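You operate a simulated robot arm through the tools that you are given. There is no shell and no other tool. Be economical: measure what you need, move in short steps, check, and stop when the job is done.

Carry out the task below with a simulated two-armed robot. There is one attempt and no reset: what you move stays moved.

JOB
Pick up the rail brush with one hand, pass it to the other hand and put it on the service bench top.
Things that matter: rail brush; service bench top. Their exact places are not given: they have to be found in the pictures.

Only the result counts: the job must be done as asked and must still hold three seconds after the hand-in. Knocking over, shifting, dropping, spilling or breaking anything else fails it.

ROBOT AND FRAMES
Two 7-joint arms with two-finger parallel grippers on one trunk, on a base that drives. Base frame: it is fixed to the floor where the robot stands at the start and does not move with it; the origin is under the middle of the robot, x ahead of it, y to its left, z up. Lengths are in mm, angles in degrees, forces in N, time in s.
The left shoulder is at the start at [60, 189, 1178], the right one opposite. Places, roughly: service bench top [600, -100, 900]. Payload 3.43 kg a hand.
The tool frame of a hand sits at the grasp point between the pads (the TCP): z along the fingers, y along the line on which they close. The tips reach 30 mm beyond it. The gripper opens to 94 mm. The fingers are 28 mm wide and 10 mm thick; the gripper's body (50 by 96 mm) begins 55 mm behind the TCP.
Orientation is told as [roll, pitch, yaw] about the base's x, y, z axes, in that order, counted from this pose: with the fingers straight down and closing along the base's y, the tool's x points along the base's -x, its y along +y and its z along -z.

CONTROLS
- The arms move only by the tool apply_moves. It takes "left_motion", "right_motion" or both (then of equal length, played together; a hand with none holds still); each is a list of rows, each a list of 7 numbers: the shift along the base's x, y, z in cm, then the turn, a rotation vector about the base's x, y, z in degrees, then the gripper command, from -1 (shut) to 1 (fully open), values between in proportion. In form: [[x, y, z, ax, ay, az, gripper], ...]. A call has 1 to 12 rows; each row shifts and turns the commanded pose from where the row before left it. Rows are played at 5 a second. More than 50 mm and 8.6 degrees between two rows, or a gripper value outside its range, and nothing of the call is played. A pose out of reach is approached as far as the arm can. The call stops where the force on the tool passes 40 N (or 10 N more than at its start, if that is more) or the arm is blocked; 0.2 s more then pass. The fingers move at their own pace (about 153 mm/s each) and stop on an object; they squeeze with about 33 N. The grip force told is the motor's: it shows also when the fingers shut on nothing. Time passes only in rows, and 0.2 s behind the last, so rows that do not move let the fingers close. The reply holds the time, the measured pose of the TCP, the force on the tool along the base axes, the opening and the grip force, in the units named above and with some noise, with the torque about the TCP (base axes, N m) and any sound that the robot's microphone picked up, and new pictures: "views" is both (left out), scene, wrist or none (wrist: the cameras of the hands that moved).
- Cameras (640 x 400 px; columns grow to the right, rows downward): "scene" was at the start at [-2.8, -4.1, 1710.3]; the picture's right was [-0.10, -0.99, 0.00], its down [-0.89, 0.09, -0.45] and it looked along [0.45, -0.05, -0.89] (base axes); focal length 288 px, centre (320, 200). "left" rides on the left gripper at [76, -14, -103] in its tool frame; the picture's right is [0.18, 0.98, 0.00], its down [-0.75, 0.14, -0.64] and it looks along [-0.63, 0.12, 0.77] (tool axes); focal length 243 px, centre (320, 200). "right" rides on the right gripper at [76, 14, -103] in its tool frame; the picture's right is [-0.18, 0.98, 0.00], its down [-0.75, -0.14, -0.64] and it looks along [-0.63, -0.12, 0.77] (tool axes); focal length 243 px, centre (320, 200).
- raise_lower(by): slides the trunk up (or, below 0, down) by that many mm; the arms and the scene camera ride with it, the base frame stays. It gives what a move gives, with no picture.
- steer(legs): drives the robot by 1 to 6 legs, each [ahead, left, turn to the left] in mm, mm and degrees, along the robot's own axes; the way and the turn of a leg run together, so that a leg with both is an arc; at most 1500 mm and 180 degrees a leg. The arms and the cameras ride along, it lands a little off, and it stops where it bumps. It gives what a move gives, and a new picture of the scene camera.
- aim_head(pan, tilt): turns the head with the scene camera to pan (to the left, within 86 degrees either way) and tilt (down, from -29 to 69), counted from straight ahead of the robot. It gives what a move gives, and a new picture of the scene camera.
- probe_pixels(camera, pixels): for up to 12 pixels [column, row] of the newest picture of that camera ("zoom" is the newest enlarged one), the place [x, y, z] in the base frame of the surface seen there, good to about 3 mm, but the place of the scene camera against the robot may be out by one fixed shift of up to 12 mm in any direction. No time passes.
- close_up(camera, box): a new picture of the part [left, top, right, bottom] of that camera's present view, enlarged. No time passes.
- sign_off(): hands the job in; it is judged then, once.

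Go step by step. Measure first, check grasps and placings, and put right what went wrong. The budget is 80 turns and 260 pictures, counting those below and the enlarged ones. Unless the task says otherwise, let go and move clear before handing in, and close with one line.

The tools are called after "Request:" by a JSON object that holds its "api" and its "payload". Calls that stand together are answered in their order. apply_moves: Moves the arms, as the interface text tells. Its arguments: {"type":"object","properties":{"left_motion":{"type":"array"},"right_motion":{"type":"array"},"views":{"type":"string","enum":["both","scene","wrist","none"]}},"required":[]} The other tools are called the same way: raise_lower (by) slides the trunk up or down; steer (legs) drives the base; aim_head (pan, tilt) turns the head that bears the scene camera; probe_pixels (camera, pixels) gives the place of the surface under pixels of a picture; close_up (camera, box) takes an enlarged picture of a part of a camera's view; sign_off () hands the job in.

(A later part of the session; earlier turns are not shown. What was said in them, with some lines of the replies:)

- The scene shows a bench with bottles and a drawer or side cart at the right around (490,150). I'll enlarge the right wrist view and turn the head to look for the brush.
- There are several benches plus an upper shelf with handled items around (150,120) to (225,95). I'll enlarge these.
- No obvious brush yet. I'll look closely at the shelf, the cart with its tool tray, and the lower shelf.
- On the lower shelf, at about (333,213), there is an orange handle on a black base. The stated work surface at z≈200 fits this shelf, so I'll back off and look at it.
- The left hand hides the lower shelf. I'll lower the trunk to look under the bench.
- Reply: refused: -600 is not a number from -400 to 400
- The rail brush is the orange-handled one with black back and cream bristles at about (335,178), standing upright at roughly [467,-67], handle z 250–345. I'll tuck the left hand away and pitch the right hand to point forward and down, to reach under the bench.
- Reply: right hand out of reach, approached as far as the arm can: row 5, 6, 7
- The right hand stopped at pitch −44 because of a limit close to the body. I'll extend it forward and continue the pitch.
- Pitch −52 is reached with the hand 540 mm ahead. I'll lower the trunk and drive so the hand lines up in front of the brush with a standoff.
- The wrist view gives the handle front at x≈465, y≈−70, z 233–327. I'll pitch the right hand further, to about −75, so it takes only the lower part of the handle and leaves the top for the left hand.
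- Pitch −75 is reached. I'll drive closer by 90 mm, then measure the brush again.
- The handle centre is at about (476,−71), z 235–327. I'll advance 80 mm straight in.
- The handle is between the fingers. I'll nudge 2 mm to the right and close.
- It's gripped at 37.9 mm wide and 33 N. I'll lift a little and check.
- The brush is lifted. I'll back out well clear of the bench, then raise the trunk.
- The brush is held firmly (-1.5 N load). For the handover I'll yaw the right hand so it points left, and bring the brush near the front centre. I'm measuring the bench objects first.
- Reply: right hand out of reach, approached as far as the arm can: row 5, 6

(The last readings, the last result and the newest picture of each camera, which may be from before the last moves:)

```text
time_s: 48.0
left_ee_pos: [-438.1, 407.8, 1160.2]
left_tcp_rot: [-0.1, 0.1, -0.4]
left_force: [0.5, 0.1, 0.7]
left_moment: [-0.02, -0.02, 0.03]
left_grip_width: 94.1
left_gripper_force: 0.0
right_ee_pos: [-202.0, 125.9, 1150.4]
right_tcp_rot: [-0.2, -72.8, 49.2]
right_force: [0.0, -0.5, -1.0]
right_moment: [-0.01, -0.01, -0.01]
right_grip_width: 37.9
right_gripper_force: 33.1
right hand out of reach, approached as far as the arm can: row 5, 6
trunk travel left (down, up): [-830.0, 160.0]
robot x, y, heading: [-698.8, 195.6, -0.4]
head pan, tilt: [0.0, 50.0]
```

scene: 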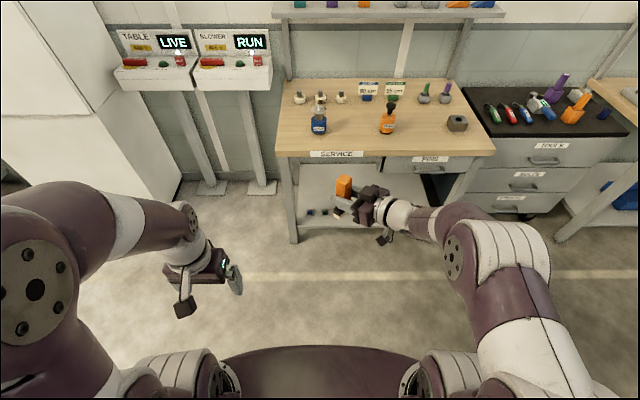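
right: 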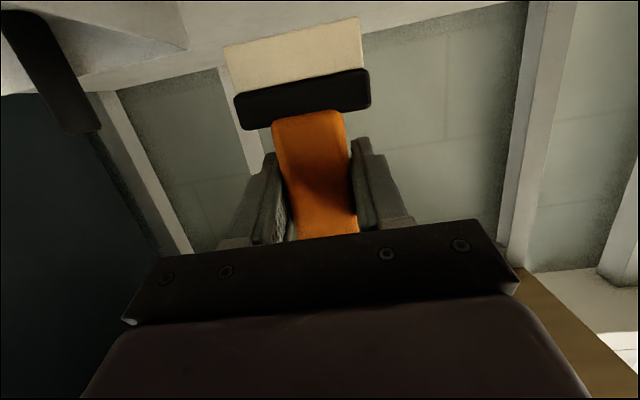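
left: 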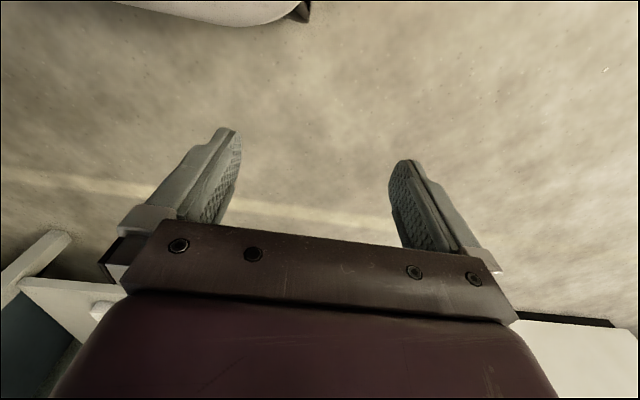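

The right hand is at robot frame (497,−70), yaw 49. I'll bring it back and left a bit.

Request:
{"api": "apply_moves", "payload": {"right_motion": [[-2, 1, -2, 0, 0, 0, -1], [-2, 1, -2, 0, 0, 0, -1], [-2, 1, -2, 0, 0, 0, -1], [-2, 1, -2, 0, 0, 0, -1], [0, 0, 0, 0, 0, 0, -1]], "views": "scene"}}

```text
time_s: 49.2
left_ee_pos: [-439.9, 407.9, 1160.7]
left_tcp_rot: [0.0, 0.0, -0.5]
left_force: [0.9, -0.3, 0.1]
left_moment: [0.01, 0.0, 0.01]
left_grip_width: 94.0
left_gripper_force: 0.2
right_ee_pos: [-248.5, 213.3, 1120.1]
right_tcp_rot: [0.9, -74.3, 49.2]
right_force: [-0.1, -0.3, -1.3]
right_moment: [-0.02, 0.0, 0.03]
right_grip_width: 38.0
right_gripper_force: 32.9
right hand out of reach, approached as far as the arm can: row 1, 2, 3, 4
trunk travel left (down, up): [-830.0, 160.0]
robot x, y, heading: [-699.5, 195.3, -0.4]
head pan, tilt: [0.0, 50.0]
```

scene: 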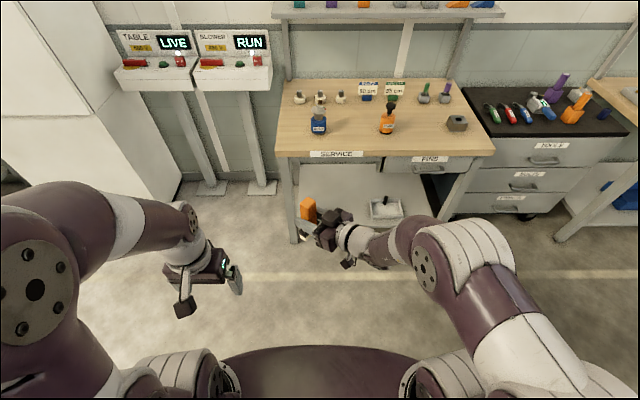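

The right hand now holds the brush at robot frame (451,18), z 1120. I'll look closely before bringing the left hand over the handle's top.

Request:
{"api": "close_up", "payload": {"camera": "scene", "box": [270, 180, 430, 280]}}

Request:
{"api": "probe_pixels", "payload": {"camera": "scene", "pixels": [[308, 201], [305, 212], [310, 212], [328, 217]]}}

```text
4.00 times, centred on (350, 230) of scene
```

zoom: 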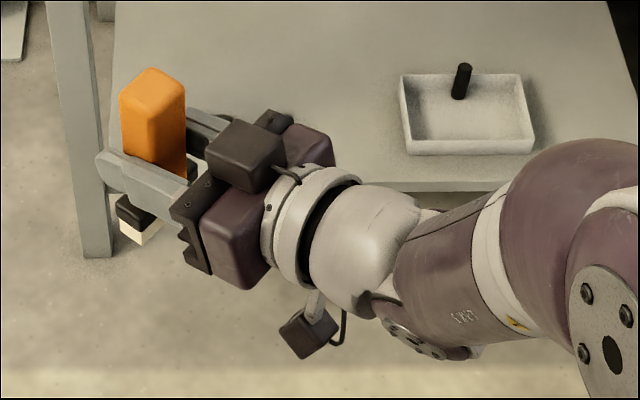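

```text
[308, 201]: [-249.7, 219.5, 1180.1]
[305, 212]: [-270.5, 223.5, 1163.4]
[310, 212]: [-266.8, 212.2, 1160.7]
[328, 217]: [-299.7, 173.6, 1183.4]
```

The gripper's top box reaches z≈1183, about 65 mm behind the brush, so a left grasp from above with yaw 49 clears it. I'll raise and yaw the left hand and move it partway.

Request:
{"api": "apply_moves", "payload": {"left_motion": [[0, 0, 1.5, 0, 0, 8.3, 0.6], [0, 0, 1.5, 0, 0, 8.3, 0.6], [0, 0, 1.5, 0, 0, 8.3, 0.6], [0, 0, 1.5, 0, 0, 8.3, 0.6], [1, -1, 1.5, 0, 0, 8.3, 0.6], [3, -3, 1.5, 0, 0, 8.3, 0.6], [3, -3, 0, 0, 0, 0, 0.6], [3, -3, 0, 0, 0, 0, 0.6], [0, 0, 0, 0, 0, 0, 0.6]], "views": "both"}}

```text
time_s: 51.2
left_ee_pos: [-343.3, 309.8, 1240.1]
left_tcp_rot: [-0.1, 0.0, 49.3]
left_force: [-0.1, 0.5, -0.4]
left_moment: [0.01, -0.01, 0.0]
left_grip_width: 75.4
left_gripper_force: 0.2
left hand out of reach, approached as far as the arm can: row 6, 8
right_ee_pos: [-248.5, 214.8, 1120.4]
right_tcp_rot: [0.9, -74.3, 49.5]
right_force: [-0.6, -0.4, -1.1]
right_moment: [-0.02, 0.0, -0.02]
right_grip_width: 37.7
right_gripper_force: 32.9
trunk travel left (down, up): [-830.0, 160.0]
robot x, y, heading: [-697.6, 192.3, -0.5]
head pan, tilt: [0.0, 50.0]
```

scene: 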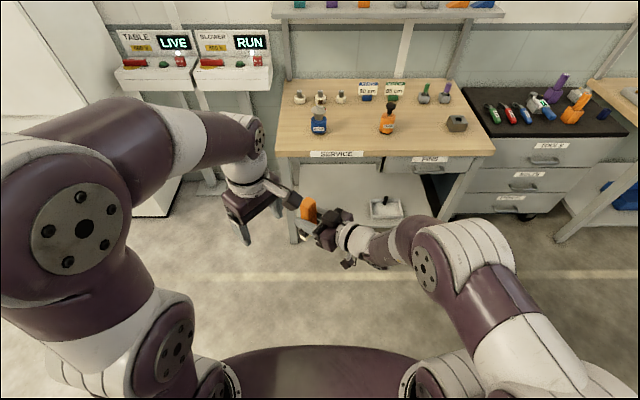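
left: 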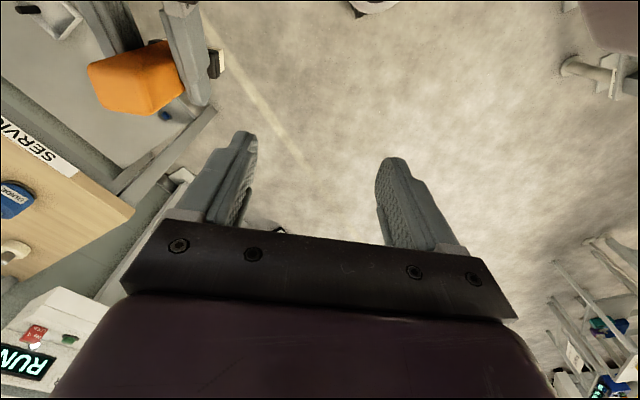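

The left hand is at its height limit, so I'll lower the right hand by 80 mm.

Request:
{"api": "apply_moves", "payload": {"right_motion": [[0, 0, -2, 0, 0, 0, -1], [0, 0, -2, 0, 0, 0, -1], [0, 0, -2, 0, 0, 0, -1], [0, 0, -2, 0, 0, 0, -1], [0, 0, 0, 0, 0, 0, -1]], "views": "none"}}

```text
time_s: 52.4
left_ee_pos: [-343.0, 309.5, 1241.9]
left_tcp_rot: [-0.1, 0.0, 49.3]
left_force: [0.0, -0.4, 0.3]
left_moment: [0.03, -0.01, 0.01]
left_grip_width: 75.4
left_gripper_force: 0.0
right_ee_pos: [-217.6, 237.8, 1073.4]
right_tcp_rot: [0.9, -74.7, 49.5]
right_force: [-0.9, 0.1, -0.7]
right_moment: [0.0, 0.01, 0.02]
right_grip_width: 37.8
right_gripper_force: 32.8
right hand out of reach, approached as far as the arm can: row 1, 2, 3, 4
trunk travel left (down, up): [-830.0, 160.0]
robot x, y, heading: [-695.1, 197.5, -0.5]
head pan, tilt: [0.0, 50.0]
```

Now I'll move the left hand over the handle top at z≈1200.

Request:
{"api": "apply_moves", "payload": {"left_motion": [[0, 0, -2, 0, 0, 0, 0.6], [2.5, -1.4, -2, 0, 0, 0, 0.6], [2.5, -1.4, 0, 0, 0, 0, 0.6], [2.5, -1.4, 0, 0, 0, 0, 0.6], [2.5, -1.4, 0, 0, 0, 0, 0.6], [0, 0, 0, 0, 0, 0, 0.6]], "views": "both"}}

```text
time_s: 53.8
left_ee_pos: [-243.2, 252.5, 1198.2]
left_tcp_rot: [-0.1, 0.1, 49.3]
left_force: [0.8, 0.1, -0.1]
left_moment: [-0.03, -0.04, 0.02]
left_grip_width: 75.4
left_gripper_force: 0.1
left hand out of reach, approached as far as the arm can: row 5
right_ee_pos: [-216.9, 237.5, 1073.3]
right_tcp_rot: [0.8, -74.6, 49.5]
right_force: [1.1, -0.1, -1.5]
right_moment: [-0.05, -0.01, -0.02]
right_grip_width: 37.9
right_gripper_force: 33.5
trunk travel left (down, up): [-830.0, 160.0]
robot x, y, heading: [-696.8, 192.6, -0.6]
head pan, tilt: [0.0, 50.0]
```

scene: 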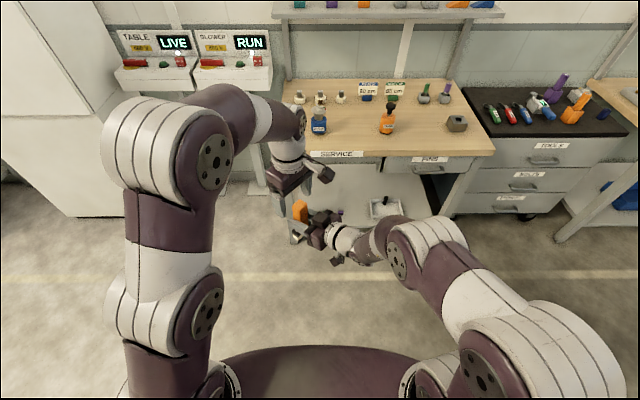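
left: 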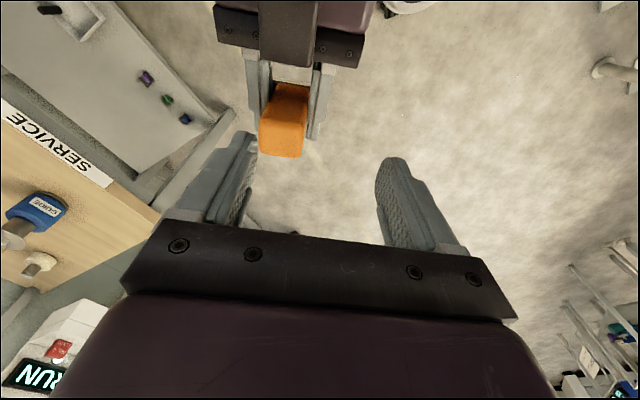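

The left camera sees the handle top at about (283,140). I'll measure it.

Request:
{"api": "probe_pixels", "payload": {"camera": "left", "pixels": [[265, 125], [303, 125], [268, 152], [300, 152], [283, 140], [283, 95], [290, 88]]}}

Request:
{"api": "close_up", "payload": {"camera": "left", "box": [200, 50, 360, 150]}}

```text
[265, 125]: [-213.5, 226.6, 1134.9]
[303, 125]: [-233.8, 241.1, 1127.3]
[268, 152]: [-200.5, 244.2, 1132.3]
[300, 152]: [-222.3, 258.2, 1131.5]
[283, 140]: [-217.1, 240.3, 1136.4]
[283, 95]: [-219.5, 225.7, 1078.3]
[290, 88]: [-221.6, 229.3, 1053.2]
```

```text
4.00 times, centred on (280, 100) of left
```

zoom: 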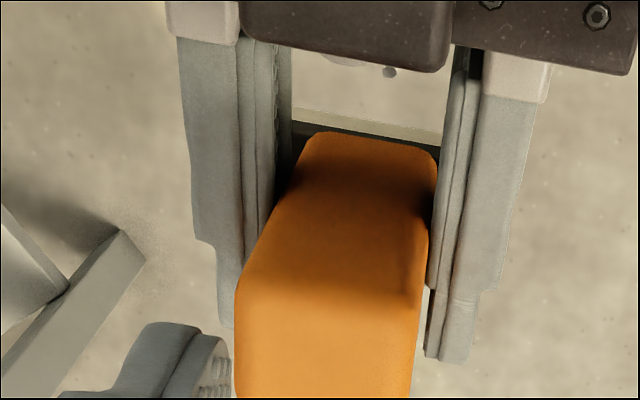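

Request:
{"api": "apply_moves", "payload": {"left_motion": [[1.3, -0.5, -1, 0, 0, 0, 0.6], [1.3, -0.5, -1, 0, 0, 0, 0.6], [0, 0, 0, 0, 0, 0, 0.6]], "views": "wrist"}}

```text
time_s: 54.6
left_ee_pos: [-216.4, 241.6, 1177.6]
left_tcp_rot: [-0.1, 0.0, 49.3]
left_force: [0.3, -1.1, 0.2]
left_moment: [0.0, 0.02, 0.01]
left_grip_width: 75.2
left_gripper_force: 0.0
right_ee_pos: [-218.2, 238.0, 1072.8]
right_tcp_rot: [1.0, -74.6, 49.4]
right_force: [0.4, -0.2, -1.2]
right_moment: [0.01, 0.02, 0.02]
right_grip_width: 37.8
right_gripper_force: 32.8
trunk travel left (down, up): [-830.0, 160.0]
robot x, y, heading: [-698.1, 192.9, -0.6]
head pan, tilt: [0.0, 50.0]
```

left: 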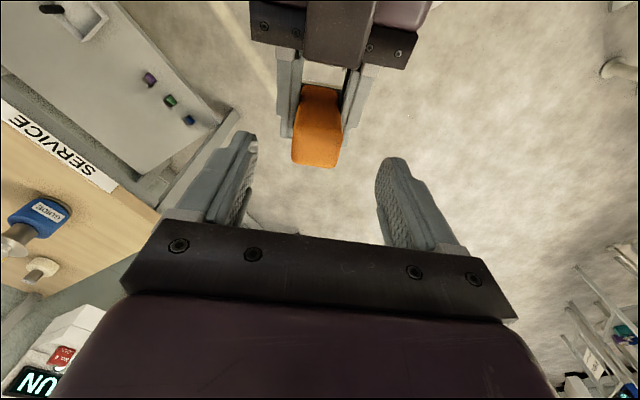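

It's aligned, with the handle centred between the fingers at about (317,145). Descending 48 mm and checking.

Request:
{"api": "apply_moves", "payload": {"left_motion": [[0, 0, -1.6, 0, 0, 0, 0.6], [0, 0, -1.6, 0, 0, 0, 0.6], [0, 0, -1.6, 0, 0, 0, 0.6], [0, 0, 0, 0, 0, 0, 0.6]], "views": "both"}}

Request:
{"api": "close_up", "payload": {"camera": "scene", "box": [240, 160, 400, 260]}}

```text
time_s: 55.6
left_ee_pos: [-216.1, 243.3, 1132.2]
left_tcp_rot: [-0.1, 0.0, 49.4]
left_force: [0.5, 0.6, -0.4]
left_moment: [-0.01, 0.01, 0.01]
left_grip_width: 75.1
left_gripper_force: 0.0
right_ee_pos: [-217.6, 237.0, 1072.4]
right_tcp_rot: [1.0, -74.6, 49.4]
right_force: [-0.5, -0.9, -0.6]
right_moment: [-0.01, -0.01, 0.06]
right_grip_width: 38.1
right_gripper_force: 32.6
trunk travel left (down, up): [-830.0, 160.0]
robot x, y, heading: [-699.2, 191.9, -0.3]
head pan, tilt: [0.0, 50.0]
```

scene: 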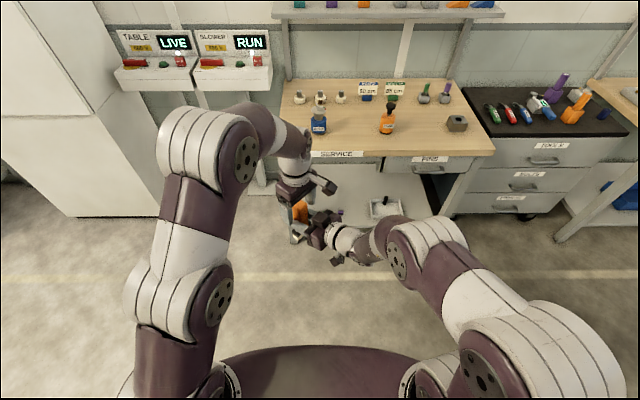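
left: 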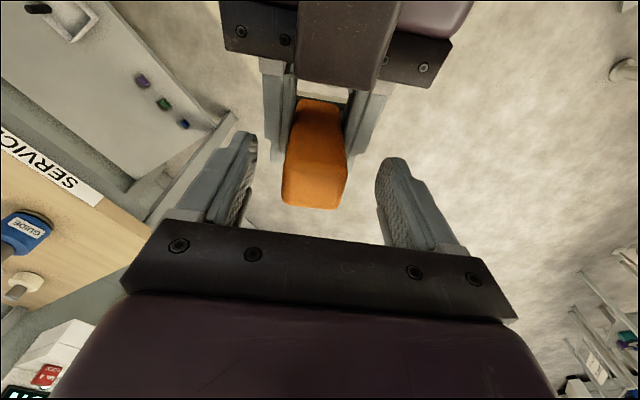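

```text
4.00 times, centred on (320, 210) of scene
```

zoom: 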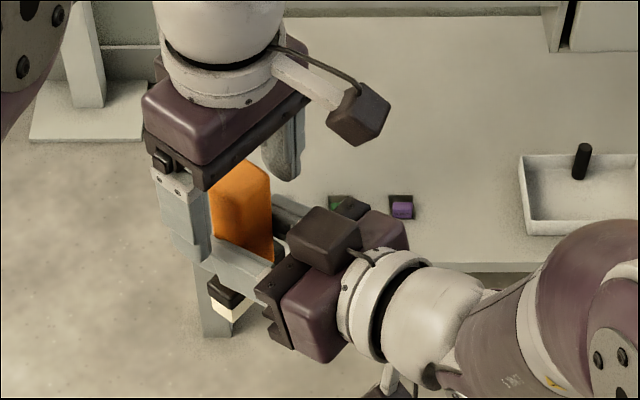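

The left fingers straddle the top of the handle. I'll go 3 mm lower and close the left gripper.

Request:
{"api": "apply_moves", "payload": {"left_motion": [[0, 0, -0.3, 0, 0, 0, 0.2], [0, 0, 0, 0, 0, 0, -0.2], [0, 0, 0, 0, 0, 0, -1], [0, 0, 0, 0, 0, 0, -1], [0, 0, 0, 0, 0, 0, -1]], "views": "wrist"}}

```text
time_s: 56.8
left_ee_pos: [-216.4, 242.6, 1128.2]
left_tcp_rot: [-0.2, 0.0, 49.3]
left_force: [19.2, -20.4, -5.1]
left_moment: [-0.34, -0.19, 0.38]
left_grip_width: 38.1
left_gripper_force: 33.2
right_ee_pos: [-217.3, 238.6, 1073.8]
right_tcp_rot: [0.9, -74.5, 49.6]
right_force: [-19.9, 20.2, 4.7]
right_moment: [-0.67, -0.92, -0.27]
right_grip_width: 38.4
right_gripper_force: 32.6
trunk travel left (down, up): [-830.0, 160.0]
robot x, y, heading: [-699.6, 191.5, -0.7]
head pan, tilt: [0.0, 50.0]
```

left: 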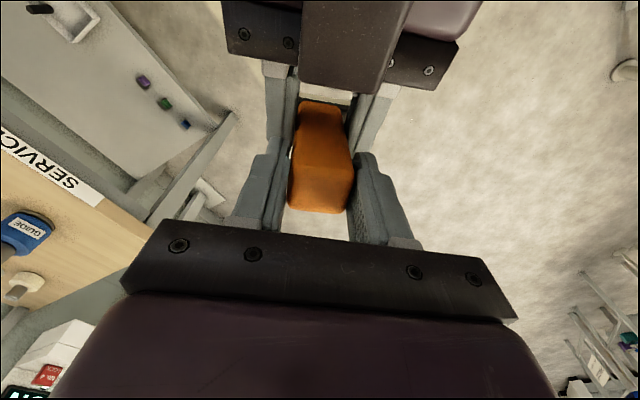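

Both hands grip, with a side load of about 28 N between them. I'll shift the left hand about 2 mm along the load to relax it.

Request:
{"api": "apply_moves", "payload": {"left_motion": [[0.1, -0.1, 0, 0, 0, 0, -1], [0.05, -0.05, 0, 0, 0, 0, -1], [0, 0, 0, 0, 0, 0, -1]], "views": "none"}}

```text
time_s: 57.6
left_ee_pos: [-213.3, 241.2, 1127.5]
left_tcp_rot: [0.1, 0.1, 49.3]
left_force: [-6.0, -23.7, 15.1]
left_moment: [-0.5, 0.42, 0.32]
left_grip_width: 37.9
left_gripper_force: 32.6
right_ee_pos: [-216.0, 237.7, 1072.7]
right_tcp_rot: [1.2, -74.4, 48.9]
right_force: [8.3, 23.7, -16.7]
right_moment: [-0.86, 0.0, -0.3]
right_grip_width: 38.3
right_gripper_force: 33.3
trunk travel left (down, up): [-830.0, 160.0]
robot x, y, heading: [-699.5, 196.0, -0.3]
head pan, tilt: [0.0, 50.0]
```

Request:
{"api": "apply_moves", "payload": {"left_motion": [[-0.04, -0.1, 0.05, 0, 0, 0, -1], [0, 0, 0, 0, 0, 0, -1]], "views": "none"}}

```text
time_s: 58.2
left_ee_pos: [-214.4, 242.0, 1126.6]
left_tcp_rot: [0.2, 0.0, 49.4]
left_force: [-11.1, -13.0, 21.9]
left_moment: [-0.19, 0.51, 0.27]
left_grip_width: 38.2
left_gripper_force: 32.6
right_ee_pos: [-216.8, 236.8, 1072.6]
right_tcp_rot: [1.3, -74.4, 49.0]
right_force: [11.1, 13.6, -24.6]
right_moment: [-0.62, 0.2, -0.31]
right_grip_width: 38.0
right_gripper_force: 32.6
trunk travel left (down, up): [-830.0, 160.0]
robot x, y, heading: [-699.1, 191.8, -0.5]
head pan, tilt: [0.0, 50.0]
```

The loads are modest. Now I'll open the right gripper.

Request:
{"api": "apply_moves", "payload": {"left_motion": [[0, 0, 0, 0, 0, 0, -1], [0, 0, 0, 0, 0, 0, -1], [0, 0, 0, 0, 0, 0, -1]], "right_motion": [[0, 0, 0, 0, 0, 0, 0], [0, 0, 0, 0, 0, 0, 1], [0, 0, 0, 0, 0, 0, 1]], "views": "both"}}

Request:
{"api": "close_up", "payload": {"camera": "scene", "box": [240, 160, 400, 260]}}

```text
time_s: 59.0
left_ee_pos: [-214.6, 240.8, 1127.1]
left_tcp_rot: [0.0, 0.1, 49.4]
left_force: [0.5, -0.1, 0.2]
left_moment: [-0.01, -0.01, -0.01]
left_grip_width: 37.7
left_gripper_force: 33.4
right_ee_pos: [-216.6, 237.3, 1074.4]
right_tcp_rot: [0.9, -74.6, 49.4]
right_force: [0.1, 0.3, 0.1]
right_moment: [0.0, -0.02, -0.02]
right_grip_width: 94.0
right_gripper_force: 0.1
trunk travel left (down, up): [-830.0, 160.0]
robot x, y, heading: [-695.9, 191.8, -0.5]
head pan, tilt: [0.0, 50.0]
```

scene: 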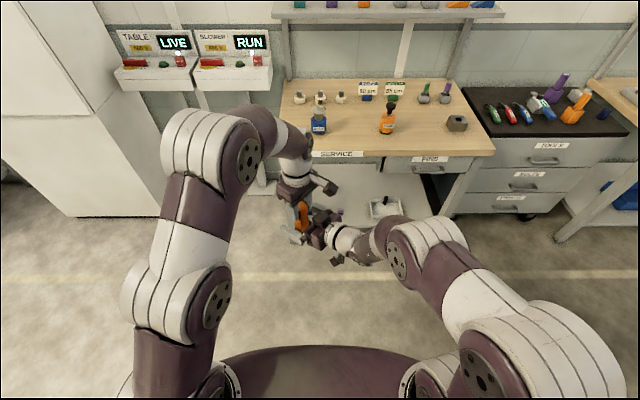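
right: 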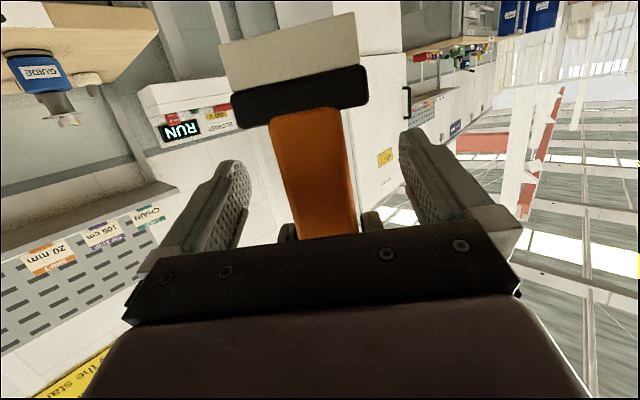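
left: 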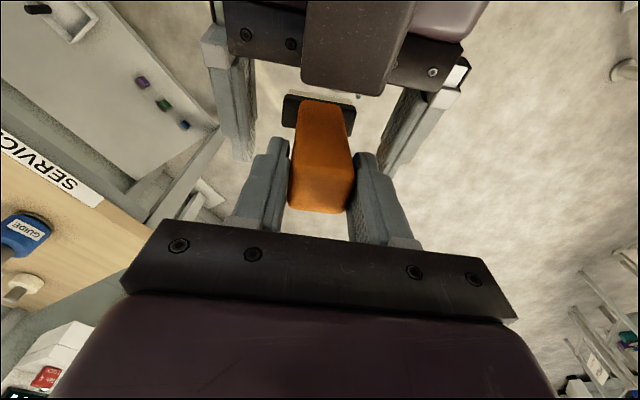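

```text
4.00 times, centred on (320, 210) of scene
```

zoom: 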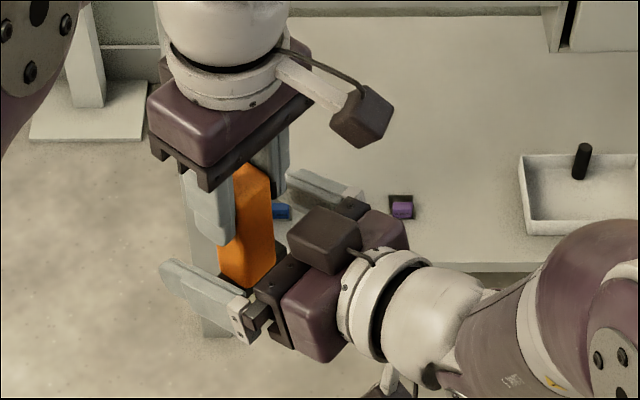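

The left hand alone holds the brush. I'll part the hands, the left mostly toward +y and the right toward −y.

Request:
{"api": "apply_moves", "payload": {"left_motion": [[0.5, 1.0, 0, 0, 0, 0, -1], [0.5, 1.0, 0, 0, 0, 0, -1], [0.5, 1.0, 0, 0, 0, 0, -1]], "right_motion": [[-0.4, -1.0, 0, 0, 0, 0, 1], [-0.4, -1.0, 0, 0, 0, 0, 1], [-0.4, -1.0, 0, 0, 0, 0, 1]], "views": "wrist"}}

```text
time_s: 59.8
left_ee_pos: [-199.3, 271.1, 1126.7]
left_tcp_rot: [0.0, 0.1, 49.3]
left_force: [0.5, -0.5, 0.3]
left_moment: [-0.03, -0.06, -0.03]
left_grip_width: 38.0
left_gripper_force: 32.7
right_ee_pos: [-212.8, 221.4, 1084.8]
right_tcp_rot: [0.9, -74.4, 49.4]
right_force: [-0.4, -0.2, 1.0]
right_moment: [0.03, 0.03, 0.03]
right_grip_width: 94.2
right_gripper_force: 0.1
right hand out of reach, approached as far as the arm can: row 1, 2, 3
trunk travel left (down, up): [-830.0, 160.0]
robot x, y, heading: [-697.3, 193.9, -0.4]
head pan, tilt: [0.0, 50.0]
```

right: 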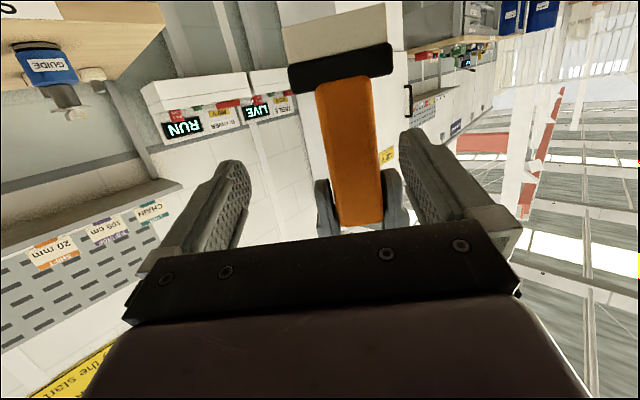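
left: 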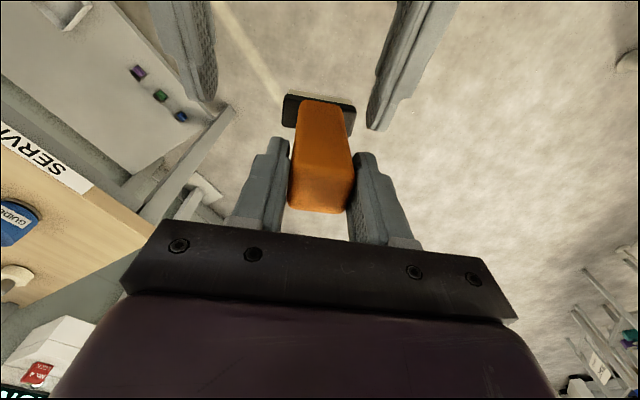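

The brush is nearly out of the right fingers. I'll carry on with the left hand alone, along the right hand's pointing direction.

Request:
{"api": "apply_moves", "payload": {"left_motion": [[0.8, 1.0, 0, 0, 0, 0, -1], [0.8, 1.0, 0, 0, 0, 0, -1], [0.3, 2, 0, 0, 0, 0, -1], [0, 3, 0, 0, 0, 0, -1], [-1, 3, 0, 0, 0, 0, -1], [0, 0, 0, 0, 0, 0, -1]], "views": "both"}}

```text
time_s: 61.2
left_ee_pos: [-192.7, 371.1, 1127.4]
left_tcp_rot: [0.0, -0.1, 49.2]
left_force: [0.5, -0.1, 0.1]
left_moment: [-0.01, -0.02, -0.01]
left_grip_width: 37.6
left_gripper_force: 33.0
right_ee_pos: [-213.5, 221.3, 1084.1]
right_tcp_rot: [1.0, -74.6, 49.3]
right_force: [-0.1, 0.0, 0.9]
right_moment: [0.02, -0.01, 0.03]
right_grip_width: 94.2
right_gripper_force: 0.1
trunk travel left (down, up): [-830.0, 160.0]
robot x, y, heading: [-694.8, 194.6, -0.6]
head pan, tilt: [0.0, 50.0]
```

scene: 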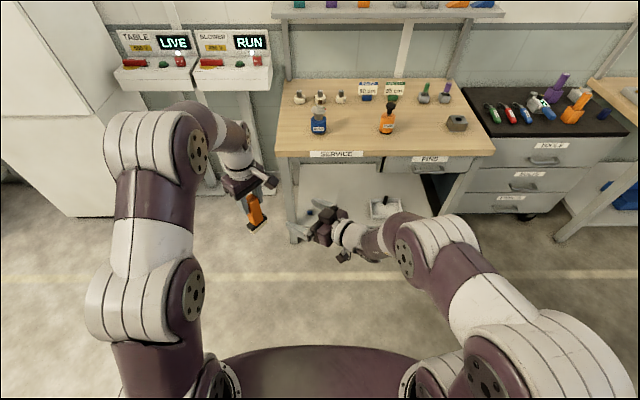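
left: 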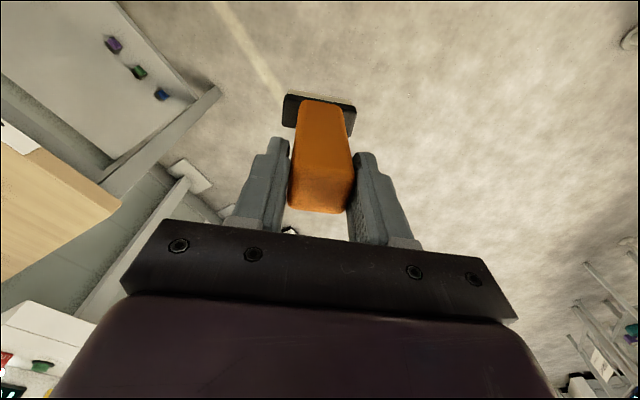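

The handover is complete: the left hand alone carries the brush at 33 N. I'll swing the right hand back out to its own side.

Request:
{"api": "apply_moves", "payload": {"right_motion": [[0.5, -3, 0.5, 0, 0, -8.4, 1], [0.5, -3, 0.5, 0, 0, -8.4, 1], [0.5, -3, 0.5, 0, 0, -8.4, 1], [0.5, -3, 0.5, 0, 0, -8.4, 1], [0, -3, 0.5, 0, 0, -8.4, 1], [0, -3, 0, 0, 0, -7, 1], [-1, -3, 0, 0, 8, 0, 1], [-1, -3, 0, 0, 8, 0, 1], [-1, -3, 0, 0, 8, 0, 1], [-2, 0, 0, 0, 8, 0, 1], [-2, 0, 0, 0, 8, 0, 1], [-2, 0, 0, 0, 8, 0, 1]], "views": "none"}}

Request:
{"api": "apply_moves", "payload": {"right_motion": [[-2, 0, 0, 0, 8, 0, 1], [-2, 0, 0, 0, 8, 0, 1], [-2, 0, 1, 0, 8, 0, 1], [-2, 0, 1, 0, 0, 0, 1], [-2, 0, 1, 0, 0, 0, 1], [-2, 0, 1, 0, 0, 0, 1], [0, 0, 1, 0, 0, 0, 1]], "views": "scene"}}

```text
time_s: 63.8
left_ee_pos: [-191.5, 371.4, 1126.5]
left_tcp_rot: [0.1, 0.0, 49.2]
left_force: [0.3, -0.7, -1.0]
left_moment: [-0.04, -0.01, 0.01]
left_grip_width: 37.9
left_gripper_force: 33.1
right_ee_pos: [-274.4, -130.5, 1121.3]
right_tcp_rot: [1.3, -26.9, 0.2]
right_force: [-0.2, -0.1, -0.2]
right_moment: [0.01, 0.02, 0.0]
right_grip_width: 94.0
right_gripper_force: 0.0
right hand out of reach, approached as far as the arm can: row 4, 5, 6
trunk travel left (down, up): [-830.0, 160.0]
robot x, y, heading: [-695.1, 193.0, -0.4]
head pan, tilt: [0.0, 50.0]
```

```text
time_s: 65.4
left_ee_pos: [-192.3, 372.4, 1126.5]
left_tcp_rot: [-0.1, -0.1, 49.4]
left_force: [0.1, 0.5, -0.1]
left_moment: [0.02, 0.0, -0.02]
left_grip_width: 38.0
left_gripper_force: 33.2
right_ee_pos: [-392.9, -126.3, 1173.9]
right_tcp_rot: [1.4, -3.0, 0.1]
right_force: [0.4, -1.3, 0.2]
right_moment: [0.01, 0.03, -0.02]
right_grip_width: 94.0
right_gripper_force: 0.0
trunk travel left (down, up): [-830.0, 160.0]
robot x, y, heading: [-695.8, 189.3, -0.5]
head pan, tilt: [0.0, 50.0]
```

scene: 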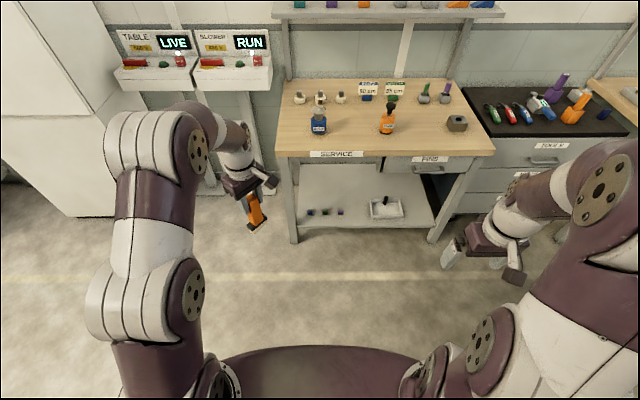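

The right hand is tucked away. I'll drive right 332 mm and forward 500 mm, so the left hand approaches the free spot between the bottles.

Request:
{"api": "steer", "payload": {"legs": [[0, -332, 0], [500, 0, 0]]}}

```text
time_s: 70.1
left_ee_pos: [293.4, 25.4, 1127.7]
left_tcp_rot: [0.0, 0.0, 48.4]
left_force: [-0.1, -0.1, -0.1]
left_moment: [0.04, 0.03, 0.02]
left_grip_width: 37.9
left_gripper_force: 33.1
right_ee_pos: [86.5, -470.3, 1172.2]
right_tcp_rot: [1.4, -3.0, -0.7]
right_force: [0.3, -0.1, -0.9]
right_moment: [0.01, 0.02, 0.02]
right_grip_width: 94.2
right_gripper_force: 0.0
trunk travel left (down, up): [-830.0, 160.0]
robot x, y, heading: [-211.7, -145.5, -1.4]
head pan, tilt: [0.0, 50.0]
```

scene: 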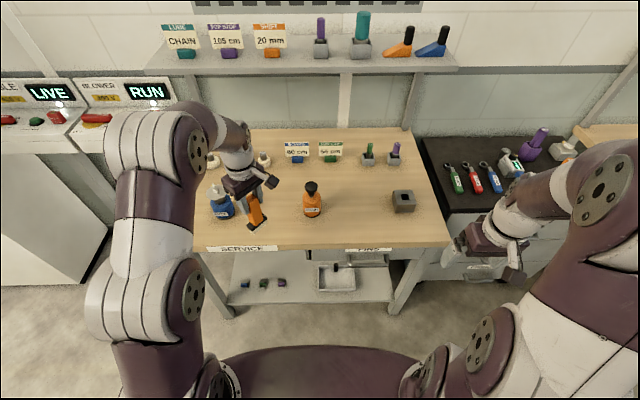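

The way is clear. I'll advance 115 mm more.

Request:
{"api": "steer", "payload": {"legs": [[115, 8, 0]]}}

Request:
{"api": "apply_moves", "payload": {"left_motion": [[0, 0, -2, 0, 0, 0, -1], [0, 0, -2, 0, 0, 0, -1], [0, 0, -2, 0, 0, 0, -1], [0, 0, -2, 0, 0, 0, -1], [0, 0, -2, 0, 0, 0, -1], [0, 0, 0, 0, 0, 0, -1]], "views": "both"}}

```text
time_s: 71.3
left_ee_pos: [410.0, 30.6, 1128.2]
left_tcp_rot: [0.0, 0.0, 48.4]
left_force: [-0.4, 0.2, -1.0]
left_moment: [-0.02, -0.01, 0.03]
left_grip_width: 38.1
left_gripper_force: 32.9
right_ee_pos: [201.8, -464.6, 1174.6]
right_tcp_rot: [1.5, -3.0, -0.8]
right_force: [-0.6, -0.1, -0.3]
right_moment: [0.0, -0.03, 0.03]
right_grip_width: 94.4
right_gripper_force: 0.0
trunk travel left (down, up): [-830.0, 160.0]
robot x, y, heading: [-96.3, -140.4, -1.4]
head pan, tilt: [0.0, 50.0]
```

scene: 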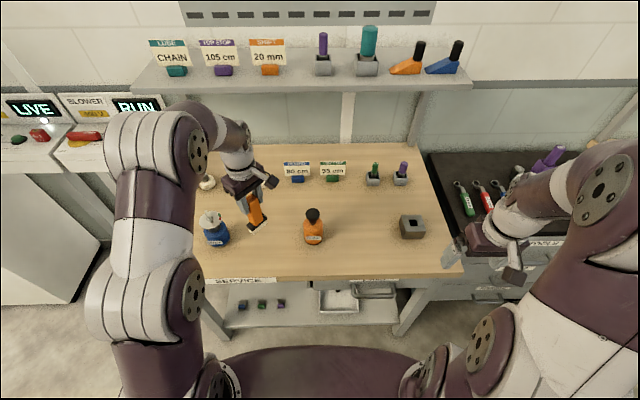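

```text
time_s: 72.7
left_ee_pos: [411.1, 29.9, 1028.4]
left_tcp_rot: [0.0, 0.0, 48.5]
left_force: [-0.3, 0.0, -1.1]
left_moment: [0.0, -0.03, -0.03]
left_grip_width: 37.9
left_gripper_force: 33.5
right_ee_pos: [202.3, -465.5, 1172.8]
right_tcp_rot: [1.4, -3.0, -0.7]
right_force: [-0.8, -0.4, -0.4]
right_moment: [-0.02, -0.04, 0.04]
right_grip_width: 94.1
right_gripper_force: 0.0
trunk travel left (down, up): [-830.0, 160.0]
robot x, y, heading: [-95.3, -140.7, -1.5]
head pan, tilt: [0.0, 50.0]
```

scene: 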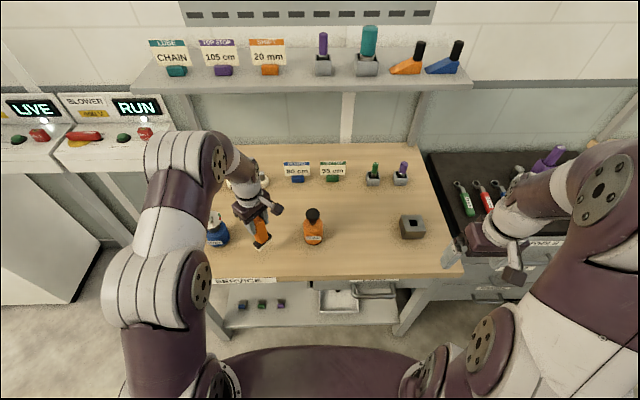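
left: 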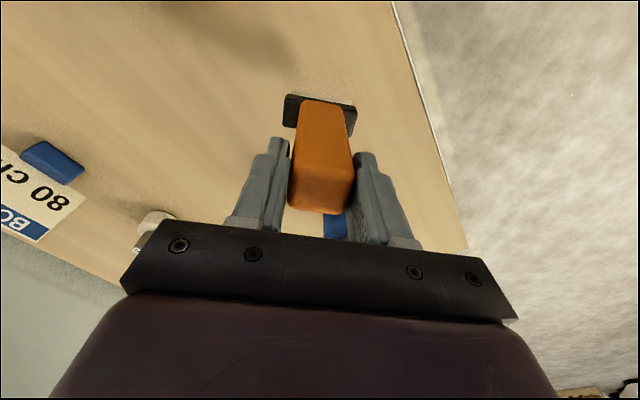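

There's clearance to both bottles. I'll keep lowering, slowly near the expected contact at TCP z≈982.

Request:
{"api": "apply_moves", "payload": {"left_motion": [[0, 0, -1.5, 0, 0, 0, -1], [0, 0, -1.5, 0, 0, 0, -1], [0, 0, -0.7, 0, 0, 0, -1], [0, 0, -0.3, 0, 0, 0, -1], [0, 0, 0, 0, 0, 0, -1]], "views": "both"}}

Request:
{"api": "close_up", "payload": {"camera": "scene", "box": [190, 170, 350, 270]}}

```text
time_s: 73.9
left_ee_pos: [409.3, 30.7, 988.3]
left_tcp_rot: [0.0, 0.0, 48.4]
left_force: [-1.1, 0.1, -1.3]
left_moment: [-0.04, -0.01, -0.01]
left_grip_width: 37.5
left_gripper_force: 32.9
right_ee_pos: [202.2, -465.9, 1172.3]
right_tcp_rot: [1.4, -3.0, -0.7]
right_force: [0.3, 0.2, -0.4]
right_moment: [-0.01, -0.01, 0.0]
right_grip_width: 94.1
right_gripper_force: 0.1
trunk travel left (down, up): [-830.0, 160.0]
robot x, y, heading: [-96.2, -141.5, -1.3]
head pan, tilt: [0.0, 50.0]
```

scene: 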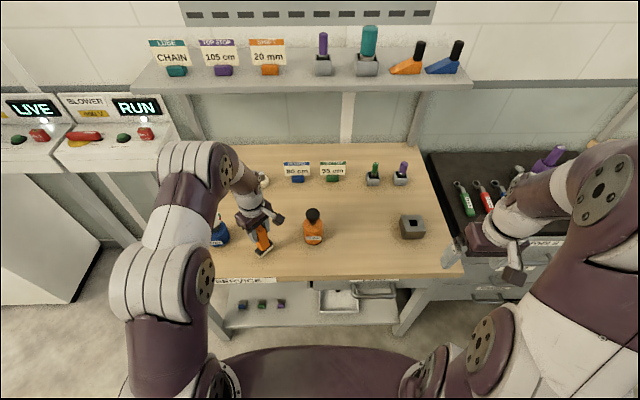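
left: 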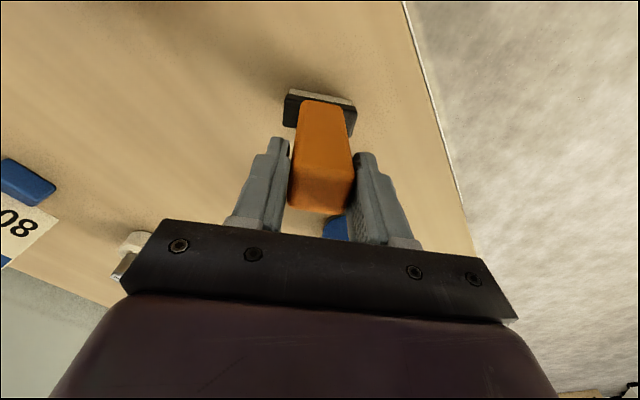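

```text
4.00 times, centred on (270, 220) of scene
```

zoom: 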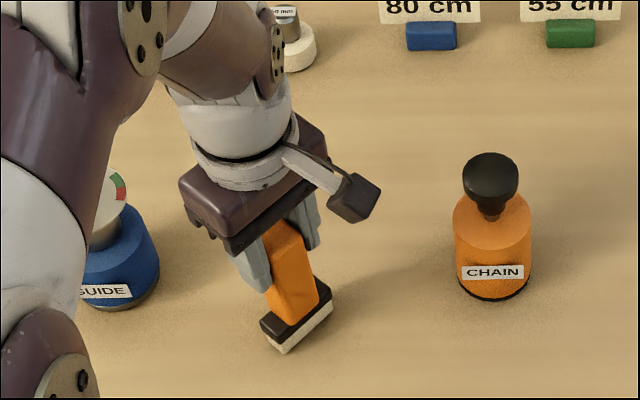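

Request:
{"api": "apply_moves", "payload": {"left_motion": [[0, 0, -0.2, 0, 0, 0, -1], [0, 0, -0.2, 0, 0, 0, -1], [0, 0, -0.2, 0, 0, 0, -1], [0, 0, 0, 0, 0, 0, -1]], "views": "none"}}

```text
time_s: 74.9
left_ee_pos: [410.8, 29.9, 983.7]
left_tcp_rot: [-0.1, -0.2, 48.4]
left_force: [0.1, -1.2, 20.6]
left_moment: [0.25, 0.07, -0.01]
left_grip_width: 37.7
left_gripper_force: 32.9
right_ee_pos: [201.1, -466.6, 1173.7]
right_tcp_rot: [1.4, -3.0, -0.8]
right_force: [0.5, -0.9, 0.4]
right_moment: [0.0, -0.02, -0.01]
right_grip_width: 93.9
right_gripper_force: 0.0
trunk travel left (down, up): [-830.0, 160.0]
robot x, y, heading: [-96.3, -140.4, -1.7]
head pan, tilt: [0.0, 50.0]
```

There's contact, 20 N upward at z 983.7. I'll release with a moderate opening, then rise straight up.

Request:
{"api": "apply_moves", "payload": {"left_motion": [[0, 0, 0.1, 0, 0, 0, -1], [0, 0, 0, 0, 0, 0, 0.1], [0, 0, 0, 0, 0, 0, 0.4], [0, 0, 0, 0, 0, 0, 0.6]], "views": "wrist"}}

```text
time_s: 75.9
left_ee_pos: [410.1, 31.3, 982.8]
left_tcp_rot: [-0.1, 0.0, 48.4]
left_force: [0.1, -0.2, -0.1]
left_moment: [-0.02, 0.0, -0.01]
left_grip_width: 75.4
left_gripper_force: 0.1
right_ee_pos: [203.6, -465.2, 1172.5]
right_tcp_rot: [1.3, -2.9, -0.8]
right_force: [-0.2, -0.7, 1.0]
right_moment: [0.01, -0.02, 0.0]
right_grip_width: 94.0
right_gripper_force: 0.1
trunk travel left (down, up): [-830.0, 160.0]
robot x, y, heading: [-94.5, -135.9, -1.4]
head pan, tilt: [0.0, 50.0]
```

left: 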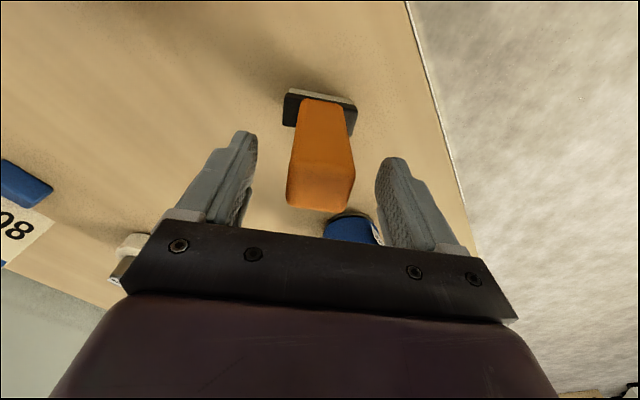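

It's released and the brush stands upright. I'll rise straight up and check.

Request:
{"api": "apply_moves", "payload": {"left_motion": [[0, 0, 1.5, 0, 0, 0, 0.6], [0, 0, 2, 0, 0, 0, 0.6], [0, 0, 2.5, 0, 0, 0, 0.6], [0, 0, 3, 0, 0, 0, 0.6], [0, 0, 3, 0, 0, 0, 0.6], [0, 0, 3, 0, 0, 0, 0.6]], "views": "both"}}

Request:
{"api": "steer", "payload": {"legs": [[-300, 0, 0]]}}

Request:
{"api": "close_up", "payload": {"camera": "scene", "box": [220, 80, 460, 230]}}

```text
time_s: 77.3
left_ee_pos: [409.6, 30.0, 1132.8]
left_tcp_rot: [0.0, 0.1, 48.5]
left_force: [0.4, -0.1, 0.9]
left_moment: [0.01, -0.03, 0.0]
left_grip_width: 75.3
left_gripper_force: 0.0
right_ee_pos: [201.5, -465.4, 1173.2]
right_tcp_rot: [1.4, -3.1, -0.8]
right_force: [-0.6, -0.3, 0.0]
right_moment: [0.02, -0.01, 0.04]
right_grip_width: 94.0
right_gripper_force: 0.0
trunk travel left (down, up): [-830.0, 160.0]
robot x, y, heading: [-96.7, -140.5, -1.5]
head pan, tilt: [0.0, 50.0]
```

scene: 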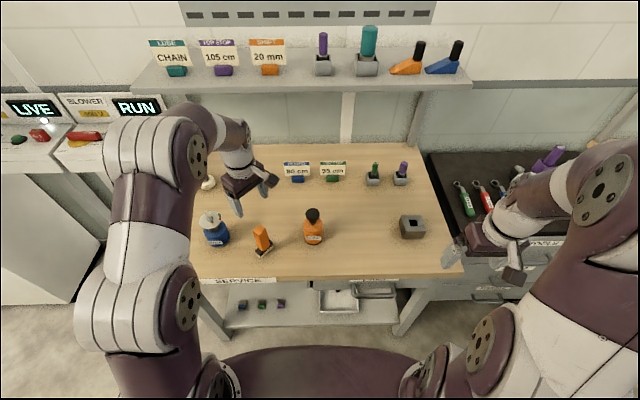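
left: 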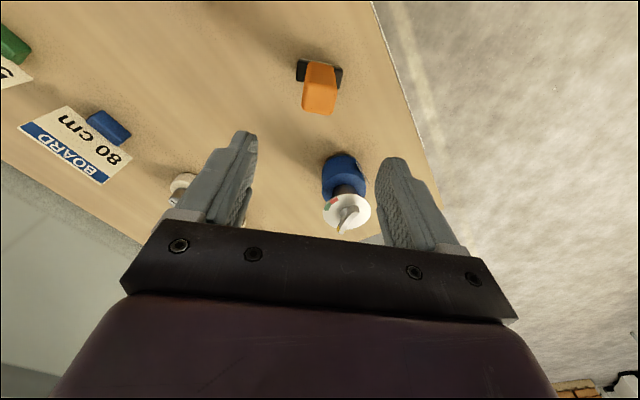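

```text
time_s: 79.4
left_ee_pos: [106.8, 36.9, 1132.0]
left_tcp_rot: [0.1, 0.0, 48.5]
left_force: [-0.6, 0.2, -0.6]
left_moment: [0.01, 0.01, 0.04]
left_grip_width: 75.1
left_gripper_force: 0.0
right_ee_pos: [-100.3, -458.6, 1171.7]
right_tcp_rot: [1.2, -2.9, -0.6]
right_force: [-0.4, 1.0, 0.4]
right_moment: [-0.04, 0.03, 0.01]
right_grip_width: 93.7
right_gripper_force: 0.1
trunk travel left (down, up): [-830.0, 160.0]
robot x, y, heading: [-400.8, -135.0, -1.2]
head pan, tilt: [0.0, 50.0]
```

scene: 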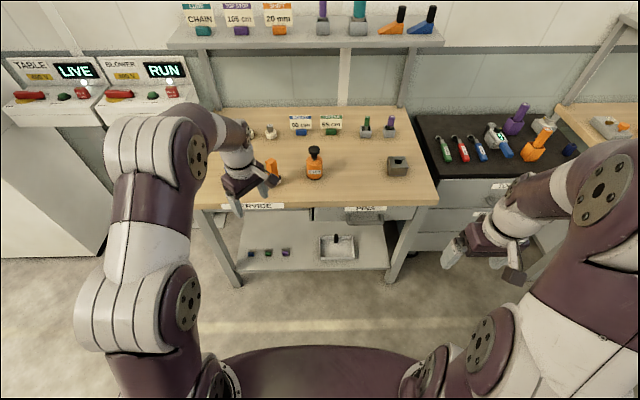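

```text
2.67 times, centred on (340, 155) of scene
```

zoom: 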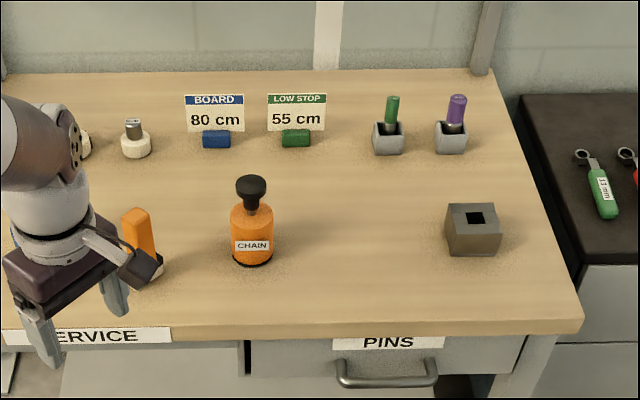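

The brush stands upright and free on the bench top between the two bottles. Nothing else has moved and both hands are clear, so I'm handing in.

Request:
{"api": "sign_off", "payload": {}}

```text
The job is handed in.
```

The rail brush was picked up with the right hand, passed to the left hand, and set upright on the service bench top; both hands let go and moved clear before I handed in.
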